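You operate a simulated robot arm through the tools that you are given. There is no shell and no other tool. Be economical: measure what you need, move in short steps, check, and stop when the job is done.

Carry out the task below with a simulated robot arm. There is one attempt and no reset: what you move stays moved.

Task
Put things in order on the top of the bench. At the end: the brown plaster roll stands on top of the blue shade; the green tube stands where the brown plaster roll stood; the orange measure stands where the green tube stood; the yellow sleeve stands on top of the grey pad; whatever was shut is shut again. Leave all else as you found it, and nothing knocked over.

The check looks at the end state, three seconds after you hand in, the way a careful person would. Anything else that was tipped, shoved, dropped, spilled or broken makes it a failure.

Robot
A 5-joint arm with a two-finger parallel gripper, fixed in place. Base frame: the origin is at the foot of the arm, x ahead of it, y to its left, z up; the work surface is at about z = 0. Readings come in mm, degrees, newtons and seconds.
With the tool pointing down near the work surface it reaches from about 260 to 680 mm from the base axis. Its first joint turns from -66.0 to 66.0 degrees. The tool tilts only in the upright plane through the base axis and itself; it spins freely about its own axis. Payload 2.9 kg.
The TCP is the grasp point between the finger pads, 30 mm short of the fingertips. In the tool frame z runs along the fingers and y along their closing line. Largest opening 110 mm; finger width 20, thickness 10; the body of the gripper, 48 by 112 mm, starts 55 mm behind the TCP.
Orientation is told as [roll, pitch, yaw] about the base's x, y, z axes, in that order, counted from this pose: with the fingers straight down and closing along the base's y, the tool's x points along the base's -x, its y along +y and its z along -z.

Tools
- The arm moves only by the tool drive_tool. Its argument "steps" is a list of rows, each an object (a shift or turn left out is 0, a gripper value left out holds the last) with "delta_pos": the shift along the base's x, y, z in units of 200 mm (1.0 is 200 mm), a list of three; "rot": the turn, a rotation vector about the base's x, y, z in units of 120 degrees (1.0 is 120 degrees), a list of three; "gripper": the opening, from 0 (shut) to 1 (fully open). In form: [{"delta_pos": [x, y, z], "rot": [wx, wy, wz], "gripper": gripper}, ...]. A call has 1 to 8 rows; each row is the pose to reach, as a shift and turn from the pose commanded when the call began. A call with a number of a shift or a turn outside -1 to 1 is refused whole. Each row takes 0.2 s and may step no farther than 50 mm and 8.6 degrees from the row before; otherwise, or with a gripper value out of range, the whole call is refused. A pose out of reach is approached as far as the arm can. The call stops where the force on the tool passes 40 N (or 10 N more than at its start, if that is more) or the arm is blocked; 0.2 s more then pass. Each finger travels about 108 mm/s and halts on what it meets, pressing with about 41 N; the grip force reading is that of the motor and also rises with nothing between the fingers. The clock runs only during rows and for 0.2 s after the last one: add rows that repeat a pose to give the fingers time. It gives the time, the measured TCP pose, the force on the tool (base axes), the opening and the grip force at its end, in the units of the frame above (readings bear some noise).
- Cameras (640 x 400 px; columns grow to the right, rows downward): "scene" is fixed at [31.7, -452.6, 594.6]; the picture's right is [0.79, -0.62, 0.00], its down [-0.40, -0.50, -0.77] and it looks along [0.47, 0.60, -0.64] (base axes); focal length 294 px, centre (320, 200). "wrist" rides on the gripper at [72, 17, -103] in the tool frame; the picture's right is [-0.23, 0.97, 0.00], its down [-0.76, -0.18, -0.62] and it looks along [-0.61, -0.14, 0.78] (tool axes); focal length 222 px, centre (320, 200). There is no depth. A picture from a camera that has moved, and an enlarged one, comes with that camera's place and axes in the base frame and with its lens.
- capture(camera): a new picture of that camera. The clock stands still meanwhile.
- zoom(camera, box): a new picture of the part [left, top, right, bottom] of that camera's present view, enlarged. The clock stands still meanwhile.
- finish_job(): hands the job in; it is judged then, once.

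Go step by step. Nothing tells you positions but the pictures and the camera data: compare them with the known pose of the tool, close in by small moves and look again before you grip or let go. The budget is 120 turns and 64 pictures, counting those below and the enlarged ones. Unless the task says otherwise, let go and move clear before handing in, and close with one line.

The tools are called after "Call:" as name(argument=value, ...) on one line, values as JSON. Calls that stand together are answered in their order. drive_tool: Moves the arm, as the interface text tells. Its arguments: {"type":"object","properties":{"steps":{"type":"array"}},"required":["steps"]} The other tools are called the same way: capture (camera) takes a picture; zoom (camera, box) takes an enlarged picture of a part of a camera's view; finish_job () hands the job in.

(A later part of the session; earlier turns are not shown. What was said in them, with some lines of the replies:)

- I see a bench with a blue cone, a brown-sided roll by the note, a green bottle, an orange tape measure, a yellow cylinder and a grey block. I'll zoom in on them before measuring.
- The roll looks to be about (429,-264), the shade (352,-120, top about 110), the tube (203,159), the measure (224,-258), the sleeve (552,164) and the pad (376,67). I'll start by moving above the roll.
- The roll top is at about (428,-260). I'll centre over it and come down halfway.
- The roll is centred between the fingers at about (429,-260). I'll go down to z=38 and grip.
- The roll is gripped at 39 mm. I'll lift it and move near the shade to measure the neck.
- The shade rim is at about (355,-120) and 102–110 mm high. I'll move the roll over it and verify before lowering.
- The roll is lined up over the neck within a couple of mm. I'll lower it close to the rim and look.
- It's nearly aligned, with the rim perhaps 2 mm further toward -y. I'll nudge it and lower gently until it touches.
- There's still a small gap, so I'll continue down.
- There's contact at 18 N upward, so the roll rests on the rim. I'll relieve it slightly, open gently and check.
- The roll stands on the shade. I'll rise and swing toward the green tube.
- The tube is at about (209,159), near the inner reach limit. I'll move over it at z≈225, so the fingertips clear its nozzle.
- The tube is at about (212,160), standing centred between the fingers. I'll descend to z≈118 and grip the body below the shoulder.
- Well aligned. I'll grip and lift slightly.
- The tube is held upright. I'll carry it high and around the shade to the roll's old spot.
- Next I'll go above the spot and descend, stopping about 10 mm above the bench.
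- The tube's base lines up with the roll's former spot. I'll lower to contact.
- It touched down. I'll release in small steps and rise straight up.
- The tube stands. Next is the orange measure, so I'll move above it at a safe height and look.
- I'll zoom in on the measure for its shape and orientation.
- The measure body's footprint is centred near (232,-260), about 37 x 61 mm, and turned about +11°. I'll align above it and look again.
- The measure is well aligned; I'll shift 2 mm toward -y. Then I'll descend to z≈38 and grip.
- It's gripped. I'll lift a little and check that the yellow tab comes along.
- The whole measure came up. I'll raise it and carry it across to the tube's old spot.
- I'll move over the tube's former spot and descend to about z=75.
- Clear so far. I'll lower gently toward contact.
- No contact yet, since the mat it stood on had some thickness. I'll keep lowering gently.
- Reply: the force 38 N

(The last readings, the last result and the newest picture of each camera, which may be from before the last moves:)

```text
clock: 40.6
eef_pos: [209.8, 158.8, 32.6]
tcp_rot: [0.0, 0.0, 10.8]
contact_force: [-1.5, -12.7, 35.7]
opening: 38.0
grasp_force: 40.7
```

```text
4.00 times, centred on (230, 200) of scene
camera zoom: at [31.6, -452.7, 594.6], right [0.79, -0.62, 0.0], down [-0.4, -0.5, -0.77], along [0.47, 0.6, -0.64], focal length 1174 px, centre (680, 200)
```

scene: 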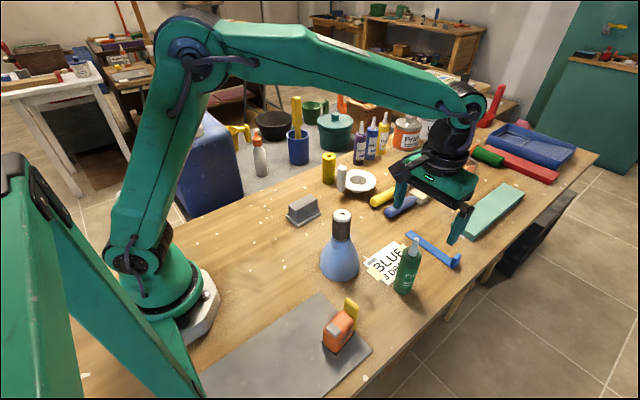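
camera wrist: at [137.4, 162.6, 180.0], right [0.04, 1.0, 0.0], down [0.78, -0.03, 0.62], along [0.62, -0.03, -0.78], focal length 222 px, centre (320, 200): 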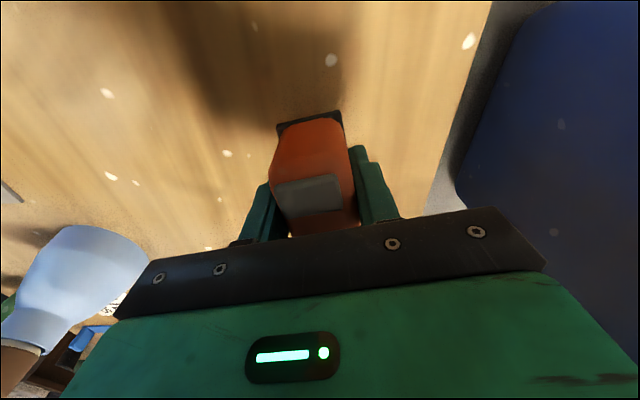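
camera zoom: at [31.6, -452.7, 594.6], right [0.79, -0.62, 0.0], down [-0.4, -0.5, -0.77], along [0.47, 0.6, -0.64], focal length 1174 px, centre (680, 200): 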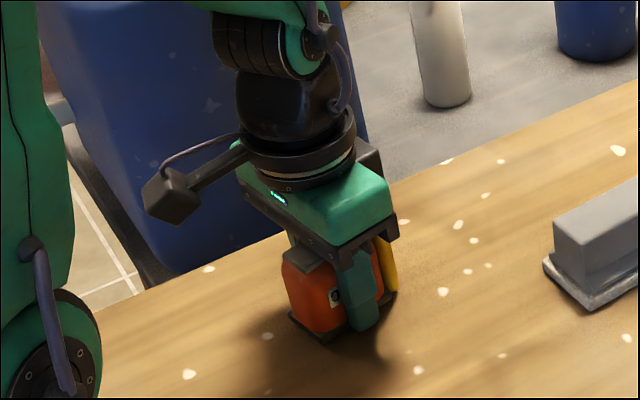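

Contact. I'll relieve it, release, and rise straight up.

Call:
drive_tool(steps=[{"delta_pos": [0, 0, 0.008]}, {"delta_pos": [0, 0, 0.008], "gripper": 0.45}, {"delta_pos": [0, 0, 0.008], "gripper": 0.7}, {"delta_pos": [0, 0, 0.008], "gripper": 0.8}, {"delta_pos": [0, 0, 0.2]}, {"delta_pos": [0, 0, 0.44]}, {"delta_pos": [0, 0, 0.68]}, {"delta_pos": [0, 0, 0.9]}])

Call:
zoom(camera="scene", box=[170, 130, 290, 250])

Call:
capture(camera="wrist")

```text
clock: 42.4
eef_pos: [211.1, 157.6, 212.6]
tcp_rot: [-0.1, 0.1, 10.8]
contact_force: [0.3, 0.0, -0.7]
opening: 87.9
grasp_force: 0.1
```

```text
3.33 times, centred on (230, 190) of scene
camera zoom: at [31.7, -452.6, 594.6], right [0.79, -0.62, 0.0], down [-0.4, -0.5, -0.77], along [0.47, 0.6, -0.64], focal length 978 px, centre (620, 233)
```

zoom: 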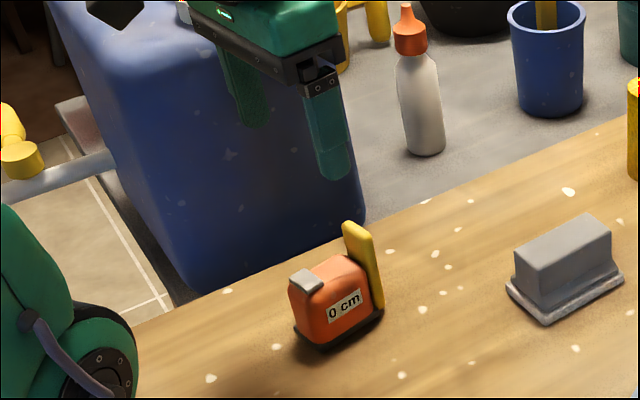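

```text
22 pictures are left
camera wrist: at [137.1, 160.6, 316.1], right [0.04, 1.0, 0.0], down [0.78, -0.03, 0.62], along [0.62, -0.03, -0.78], focal length 222 px, centre (320, 200)
```

wrist: 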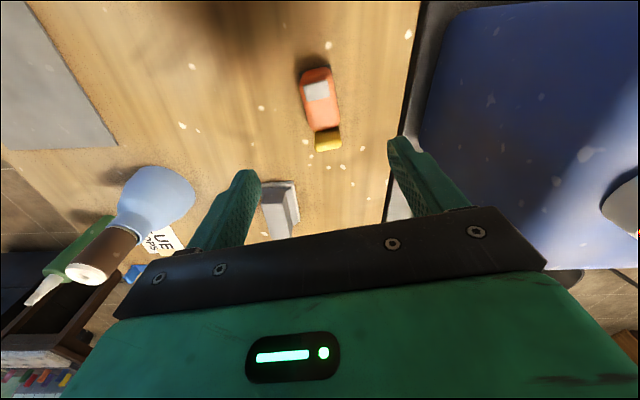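

The measure stands in place. Next is the yellow sleeve, so I'll go near it for a look, resetting the yaw.

Call:
drive_tool(steps=[{"delta_pos": [0.05, 0, 0.2], "rot": [0, 0, -0.045], "gripper": 1}, {"delta_pos": [0.25, 0, 0.25], "rot": [0, 0, -0.09]}, {"delta_pos": [0.48, 0, 0.25], "rot": [0, 0, -0.09]}, {"delta_pos": [0.7, 0, 0.25], "rot": [0, 0, -0.09]}, {"delta_pos": [0.92, 0, 0.25], "rot": [0, 0, -0.09]}, {"delta_pos": [1.0, 0, 0.25], "rot": [0, 0, -0.09]}])

Call:
drive_tool(steps=[{"delta_pos": [0.22, 0, 0]}, {"delta_pos": [0.44, 0, 0]}, {"delta_pos": [0.5, 0, 0]}, {"delta_pos": [0.5, 0, 0]}])

Call:
capture(camera="wrist")

```text
clock: 43.8
eef_pos: [412.5, 160.1, 261.1]
tcp_rot: [-0.1, 0.0, 0.0]
contact_force: [-0.8, 0.2, 0.3]
opening: 110.0
grasp_force: 0.1
```

```text
clock: 44.8
eef_pos: [511.0, 158.9, 261.4]
tcp_rot: [0.0, 0.0, 0.1]
contact_force: [-0.2, 0.2, -0.9]
opening: 110.0
grasp_force: 0.0
```

```text
21 pictures are left
camera wrist: at [438.7, 174.7, 363.9], right [0.23, 0.97, 0.0], down [0.76, -0.18, 0.62], along [0.61, -0.14, -0.78], focal length 222 px, centre (320, 200)
```

wrist: 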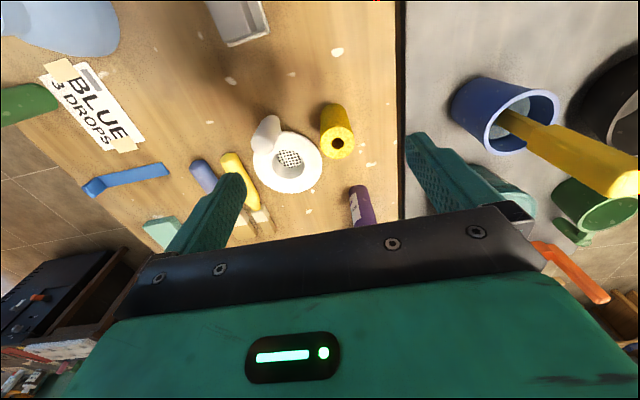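

I'll zoom on the sleeve and the white cylinder and dish beside it to pick the finger direction.

Call:
zoom(camera="wrist", box=[230, 80, 390, 220])

Call:
zoom(camera="scene", box=[290, 140, 400, 230])

```text
2.86 times, centred on (310, 150) of wrist
camera zoom: at [438.7, 174.7, 363.9], right [0.23, 0.97, 0.0], down [0.76, -0.18, 0.62], along [0.61, -0.14, -0.78], focal length 635 px, centre (349, 343)
```

zoom: 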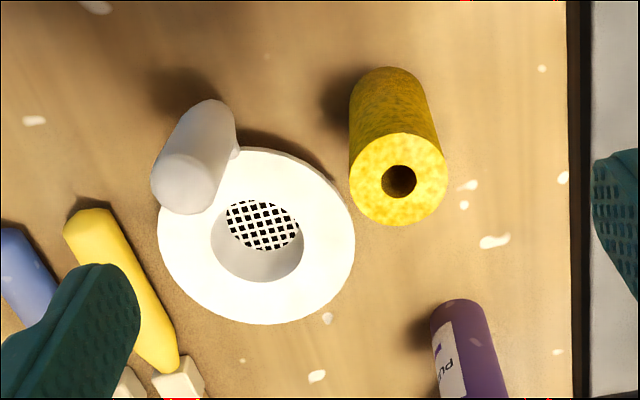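

```text
4.44 times, centred on (345, 185) of scene
camera zoom: at [31.7, -452.6, 594.6], right [0.79, -0.62, 0.0], down [-0.4, -0.5, -0.77], along [0.47, 0.6, -0.64], focal length 1304 px, centre (209, 267)
```

zoom: 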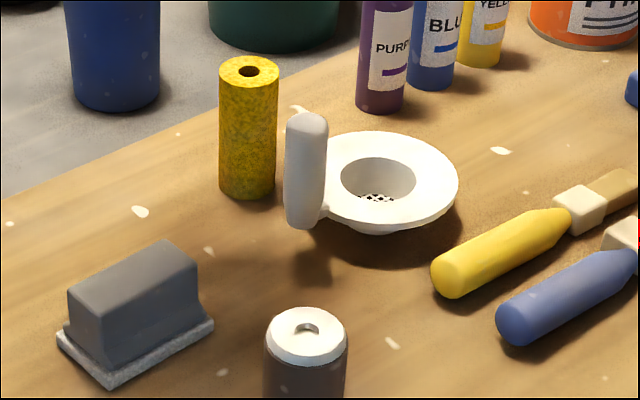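

The white cylinder is the strainer's handle. The sleeve is at about (562,171), roughly 43 mm across and 97 mm tall. I'll yaw -30° so the fingers clear the strainer and hover over it.

Call:
drive_tool(steps=[{"delta_pos": [0.05, 0.015, -0.05], "rot": [0, 0, -0.065], "gripper": 0.75}, {"delta_pos": [0.15, 0.03, -0.1], "rot": [0, 0, -0.13]}, {"delta_pos": [0.255, 0.06, -0.2], "rot": [0, 0, -0.195]}, {"delta_pos": [0.255, 0.06, -0.35], "rot": [0, 0, -0.25]}, {"delta_pos": [0.255, 0.06, -0.53], "rot": [0, 0, -0.25]}, {"delta_pos": [0.255, 0.06, -0.53], "rot": [0, 0, -0.25]}])

Call:
capture(camera="wrist")

Call:
zoom(camera="scene", box=[280, 90, 400, 220])

```text
clock: 46.2
eef_pos: [562.2, 170.2, 156.5]
tcp_rot: [0.0, 0.1, -30.1]
contact_force: [-0.5, -0.6, 0.1]
opening: 82.8
grasp_force: 0.0
```

```text
18 pictures are left
camera wrist: at [508.5, 219.9, 258.5], right [0.68, 0.73, 0.0], down [0.57, -0.54, 0.62], along [0.45, -0.43, -0.78], focal length 222 px, centre (320, 200)
```

wrist: 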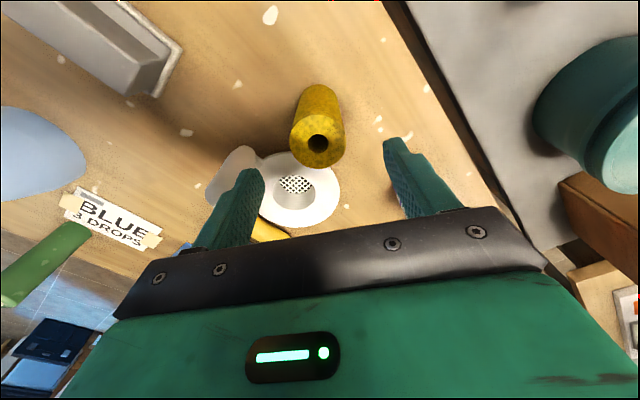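

```text
3.08 times, centred on (340, 155) of scene
camera zoom: at [31.7, -452.6, 594.6], right [0.79, -0.62, 0.0], down [-0.4, -0.5, -0.77], along [0.47, 0.6, -0.64], focal length 903 px, centre (258, 338)
```

zoom: 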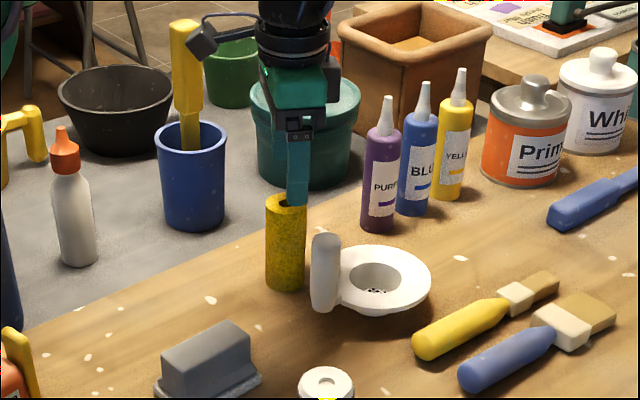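

The sleeve is centred between the fingers. I'll descend to z≈65 and grip.

Call:
drive_tool(steps=[{"delta_pos": [0, 0, -0.15]}, {"delta_pos": [0, 0, -0.3]}, {"delta_pos": [0, 0, -0.455]}, {"delta_pos": [0, 0, -0.455]}, {"delta_pos": [0, 0, -0.455], "gripper": 0.25}, {"delta_pos": [0, 0, -0.455], "gripper": 0.25}, {"delta_pos": [0, 0, -0.455], "gripper": 0.25}, {"delta_pos": [0, 0, -0.455], "gripper": 0.25}])

```text
clock: 48.0
eef_pos: [559.4, 170.2, 64.4]
tcp_rot: [0.0, 0.0, -30.0]
contact_force: [-0.2, 0.0, 0.8]
opening: 42.8
grasp_force: 41.3
```

The sleeve is gripped at 43 mm. I'll lift it and move toward the pad, stopping short for a view.

Call:
drive_tool(steps=[{"delta_pos": [0, 0, 0.1]}, {"delta_pos": [0, 0, 0.3]}, {"delta_pos": [0, 0, 0.5]}, {"delta_pos": [-0.06, -0.02, 0.65]}, {"delta_pos": [-0.26, -0.1, 0.65]}, {"delta_pos": [-0.46, -0.22, 0.65]}, {"delta_pos": [-0.66, -0.32, 0.65]}, {"delta_pos": [-0.66, -0.32, 0.65]}])

Call:
capture(camera="wrist")

Call:
zoom(camera="scene", box=[270, 160, 390, 250])

```text
clock: 49.8
eef_pos: [428.8, 107.1, 195.0]
tcp_rot: [0.0, 0.0, -30.0]
contact_force: [-0.5, -0.2, -0.6]
opening: 43.2
grasp_force: 41.1
```

```text
16 pictures are left
camera wrist: at [375.1, 156.6, 297.4], right [0.68, 0.73, 0.0], down [0.57, -0.53, 0.62], along [0.46, -0.43, -0.78], focal length 222 px, centre (320, 200)
```

wrist: 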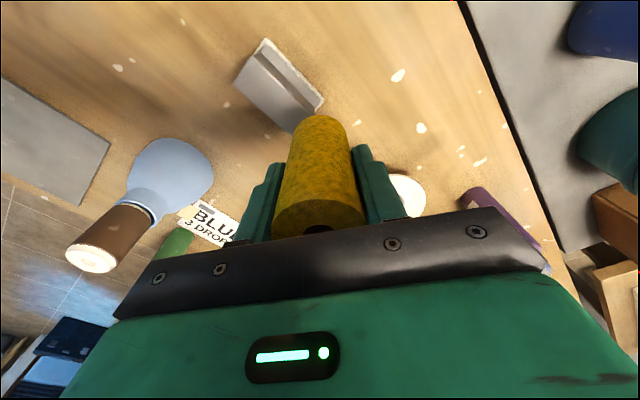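

```text
4.44 times, centred on (330, 205) of scene
camera zoom: at [31.7, -452.6, 594.6], right [0.79, -0.62, 0.0], down [-0.4, -0.5, -0.77], along [0.47, 0.6, -0.64], focal length 1304 px, centre (276, 178)
```

zoom: 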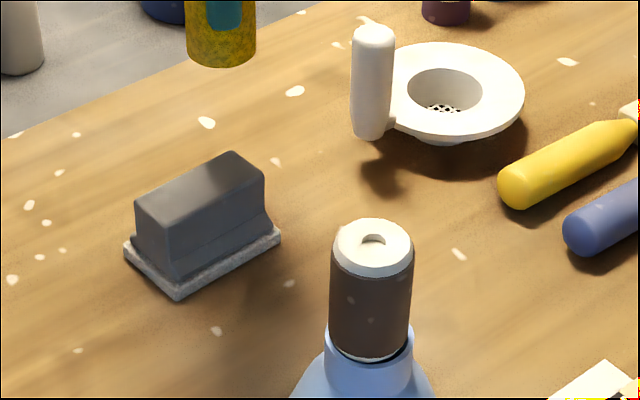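

I'll zoom the wrist view on the pad for accurate placement.

Call:
zoom(camera="wrist", box=[210, 20, 350, 160])

```text
2.86 times, centred on (280, 90) of wrist
camera zoom: at [375.1, 156.6, 297.4], right [0.68, 0.73, 0.0], down [0.57, -0.53, 0.62], along [0.46, -0.43, -0.78], focal length 635 px, centre (434, 514)
```

zoom: 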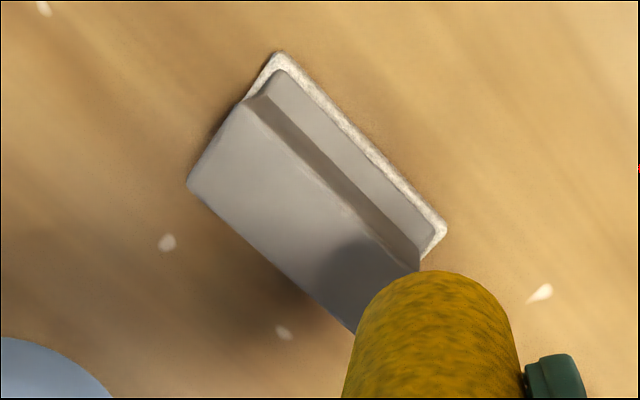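

The pad is centred near (390,78) with its top at about z=49, roughly 77 x 34 mm. I'll move the sleeve over it, staying above.

Call:
drive_tool(steps=[{"delta_pos": [-0.1, -0.07, 0]}, {"delta_pos": [-0.205, -0.14, 0]}, {"delta_pos": [-0.205, -0.14, -0.2]}, {"delta_pos": [-0.205, -0.14, -0.3]}, {"delta_pos": [-0.205, -0.14, -0.3]}])

Call:
zoom(camera="wrist", box=[240, 60, 400, 240])

Call:
zoom(camera="scene", box=[255, 145, 355, 235])

```text
clock: 51.0
eef_pos: [390.1, 79.7, 136.5]
tcp_rot: [-0.1, 0.0, -30.0]
contact_force: [0.3, 0.3, -1.2]
opening: 43.1
grasp_force: 41.1
```

```text
2.22 times, centred on (320, 150) of wrist
camera zoom: at [335.2, 129.1, 239.1], right [0.68, 0.73, 0.0], down [0.57, -0.53, 0.62], along [0.45, -0.43, -0.78], focal length 494 px, centre (320, 311)
```

zoom: 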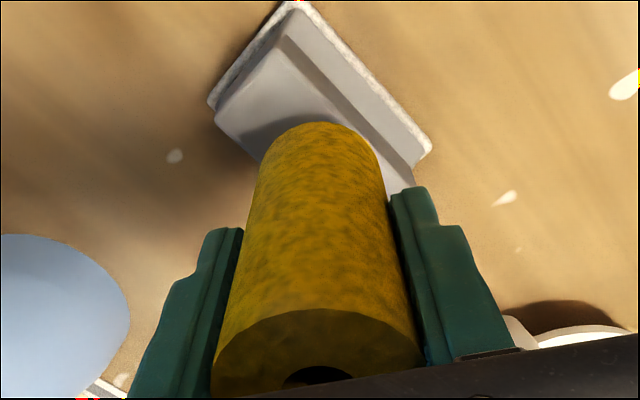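

```text
4.44 times, centred on (305, 190) of scene
camera zoom: at [31.7, -452.6, 594.6], right [0.79, -0.62, 0.0], down [-0.4, -0.5, -0.77], along [0.47, 0.6, -0.64], focal length 1304 px, centre (387, 244)
```

zoom: 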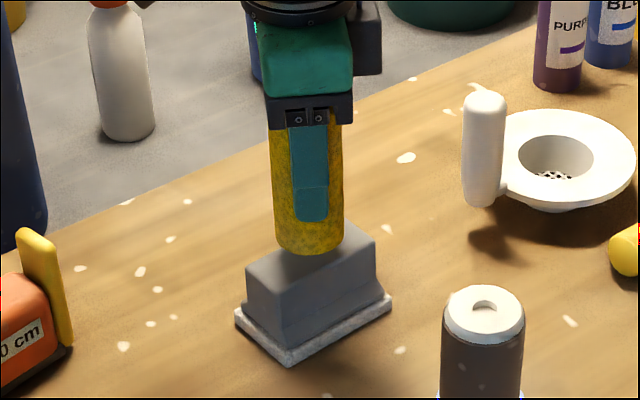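

The sleeve is centred over the pad within a few mm. I'll lower it slowly until contact, expected near z≈115.

Call:
drive_tool(steps=[{"delta_pos": [-0.004, 0, -0.05]}, {"delta_pos": [-0.004, 0, -0.075]}, {"delta_pos": [-0.004, 0, -0.085]}, {"delta_pos": [-0.004, 0, -0.095]}, {"delta_pos": [-0.004, 0, -0.095]}])

```text
clock: 52.0
eef_pos: [388.0, 78.7, 120.0]
tcp_rot: [0.1, -0.1, -30.0]
contact_force: [-1.9, -1.2, 5.0]
opening: 42.7
grasp_force: 40.8
stopped in row 5: the force on the tool passed its limit (the readings are from after the stop); the commanded pose is now the measured one
```

It made contact at about z=120. I'll check before releasing.

Call:
zoom(camera="scene", box=[255, 145, 355, 235])

Call:
zoom(camera="wrist", box=[240, 60, 400, 240])

```text
4.44 times, centred on (305, 190) of scene
camera zoom: at [31.7, -452.6, 594.6], right [0.79, -0.62, 0.0], down [-0.4, -0.5, -0.77], along [0.47, 0.6, -0.64], focal length 1304 px, centre (387, 244)
```

zoom: 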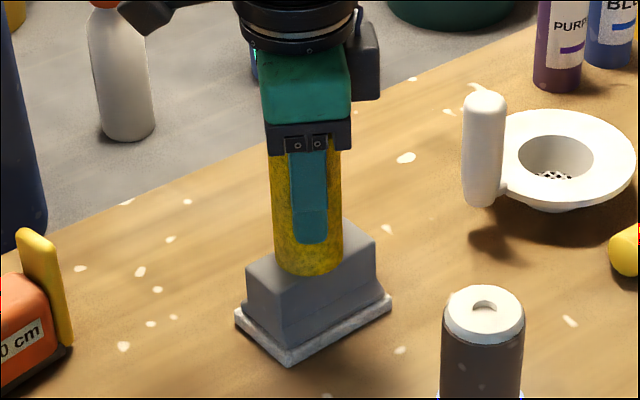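

```text
2.22 times, centred on (320, 150) of wrist
camera zoom: at [333.8, 129.4, 222.0], right [0.68, 0.73, 0.0], down [0.57, -0.53, 0.62], along [0.46, -0.43, -0.78], focal length 494 px, centre (320, 311)
```

zoom: 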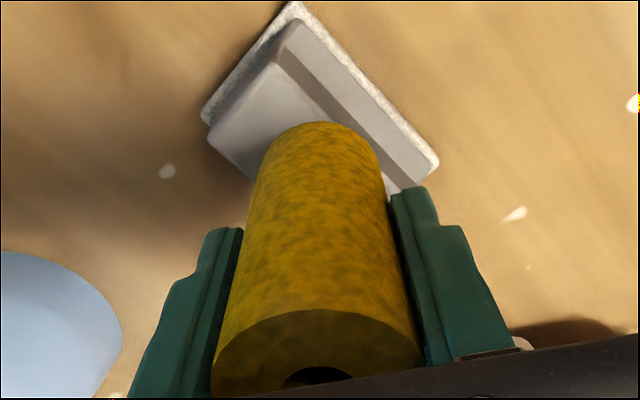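

The sleeve sits centred on the pad top. I'll release gently and rise.

Call:
drive_tool(steps=[{"delta_pos": [0, 0, 0]}, {"delta_pos": [0, 0, -0.003], "gripper": 0.45}, {"delta_pos": [0, 0, -0.003], "gripper": 0.6}, {"delta_pos": [0, 0, -0.003], "gripper": 0.8}, {"delta_pos": [0, 0, -0.003], "gripper": 0.9}])

Call:
zoom(camera="scene", box=[255, 145, 355, 235])

```text
clock: 53.2
eef_pos: [387.9, 79.0, 119.0]
tcp_rot: [0.0, 0.0, -30.1]
contact_force: [-0.2, -0.1, 0.0]
opening: 98.8
grasp_force: 0.1
```

```text
4.44 times, centred on (305, 190) of scene
camera zoom: at [31.7, -452.6, 594.6], right [0.79, -0.62, 0.0], down [-0.4, -0.5, -0.77], along [0.47, 0.6, -0.64], focal length 1304 px, centre (387, 244)
```

zoom: 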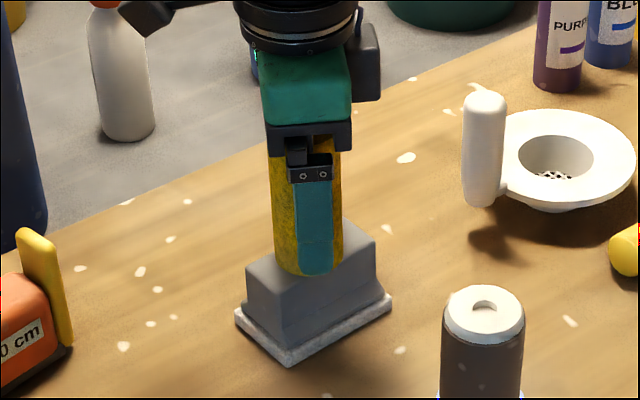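

Released and stable. I'll rise clear and take a final look.

Call:
drive_tool(steps=[{"delta_pos": [0, 0, 0.2]}, {"delta_pos": [0, 0, 0.44]}, {"delta_pos": [0, 0, 0.68]}, {"delta_pos": [0, 0, 0.9]}, {"delta_pos": [0.2, 0, 1.0]}, {"delta_pos": [0.4, 0, 1.0]}, {"delta_pos": [0.4, 0, 1.0]}])

Call:
capture(camera="scene")

Call:
zoom(camera="scene", box=[200, 140, 440, 310])

```text
clock: 54.8
eef_pos: [469.4, 79.6, 319.4]
tcp_rot: [0.0, -0.2, -29.9]
contact_force: [0.3, -0.3, -0.2]
opening: 99.0
grasp_force: 0.1
```

```text
8 pictures are left
```

scene: 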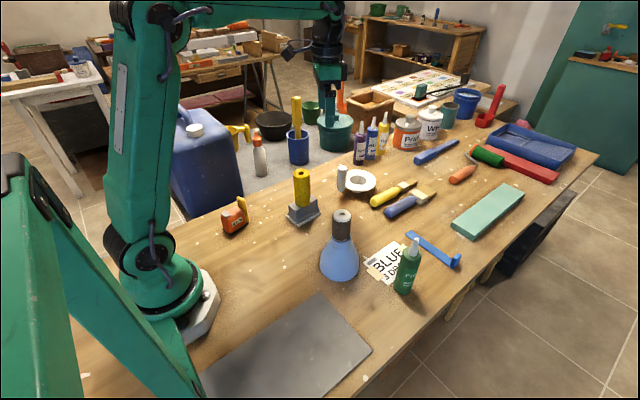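

```text
2.35 times, centred on (320, 225) of scene
camera zoom: at [31.7, -452.6, 594.6], right [0.79, -0.62, 0.0], down [-0.4, -0.5, -0.77], along [0.47, 0.6, -0.64], focal length 691 px, centre (320, 141)
```

zoom: 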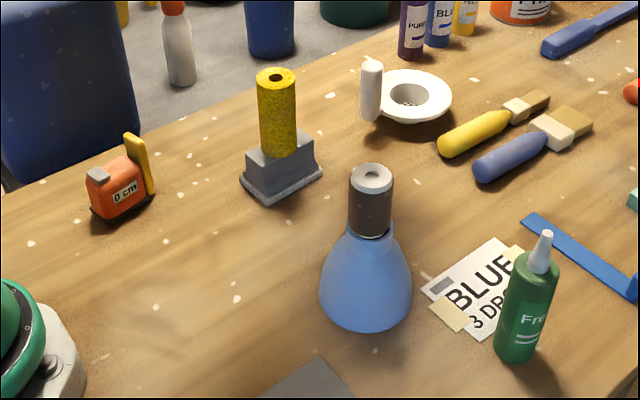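

All four objects are in place and standing, the arm is clear, and nothing else has moved. I'm handing in.

Call:
finish_job()

```text
The job is handed in.
```

The roll stands on the shade, the tube on the roll's old spot, the measure on the tube's old spot, and the sleeve on the grey block I took for the pad; I opened nothing, so there was nothing to shut.
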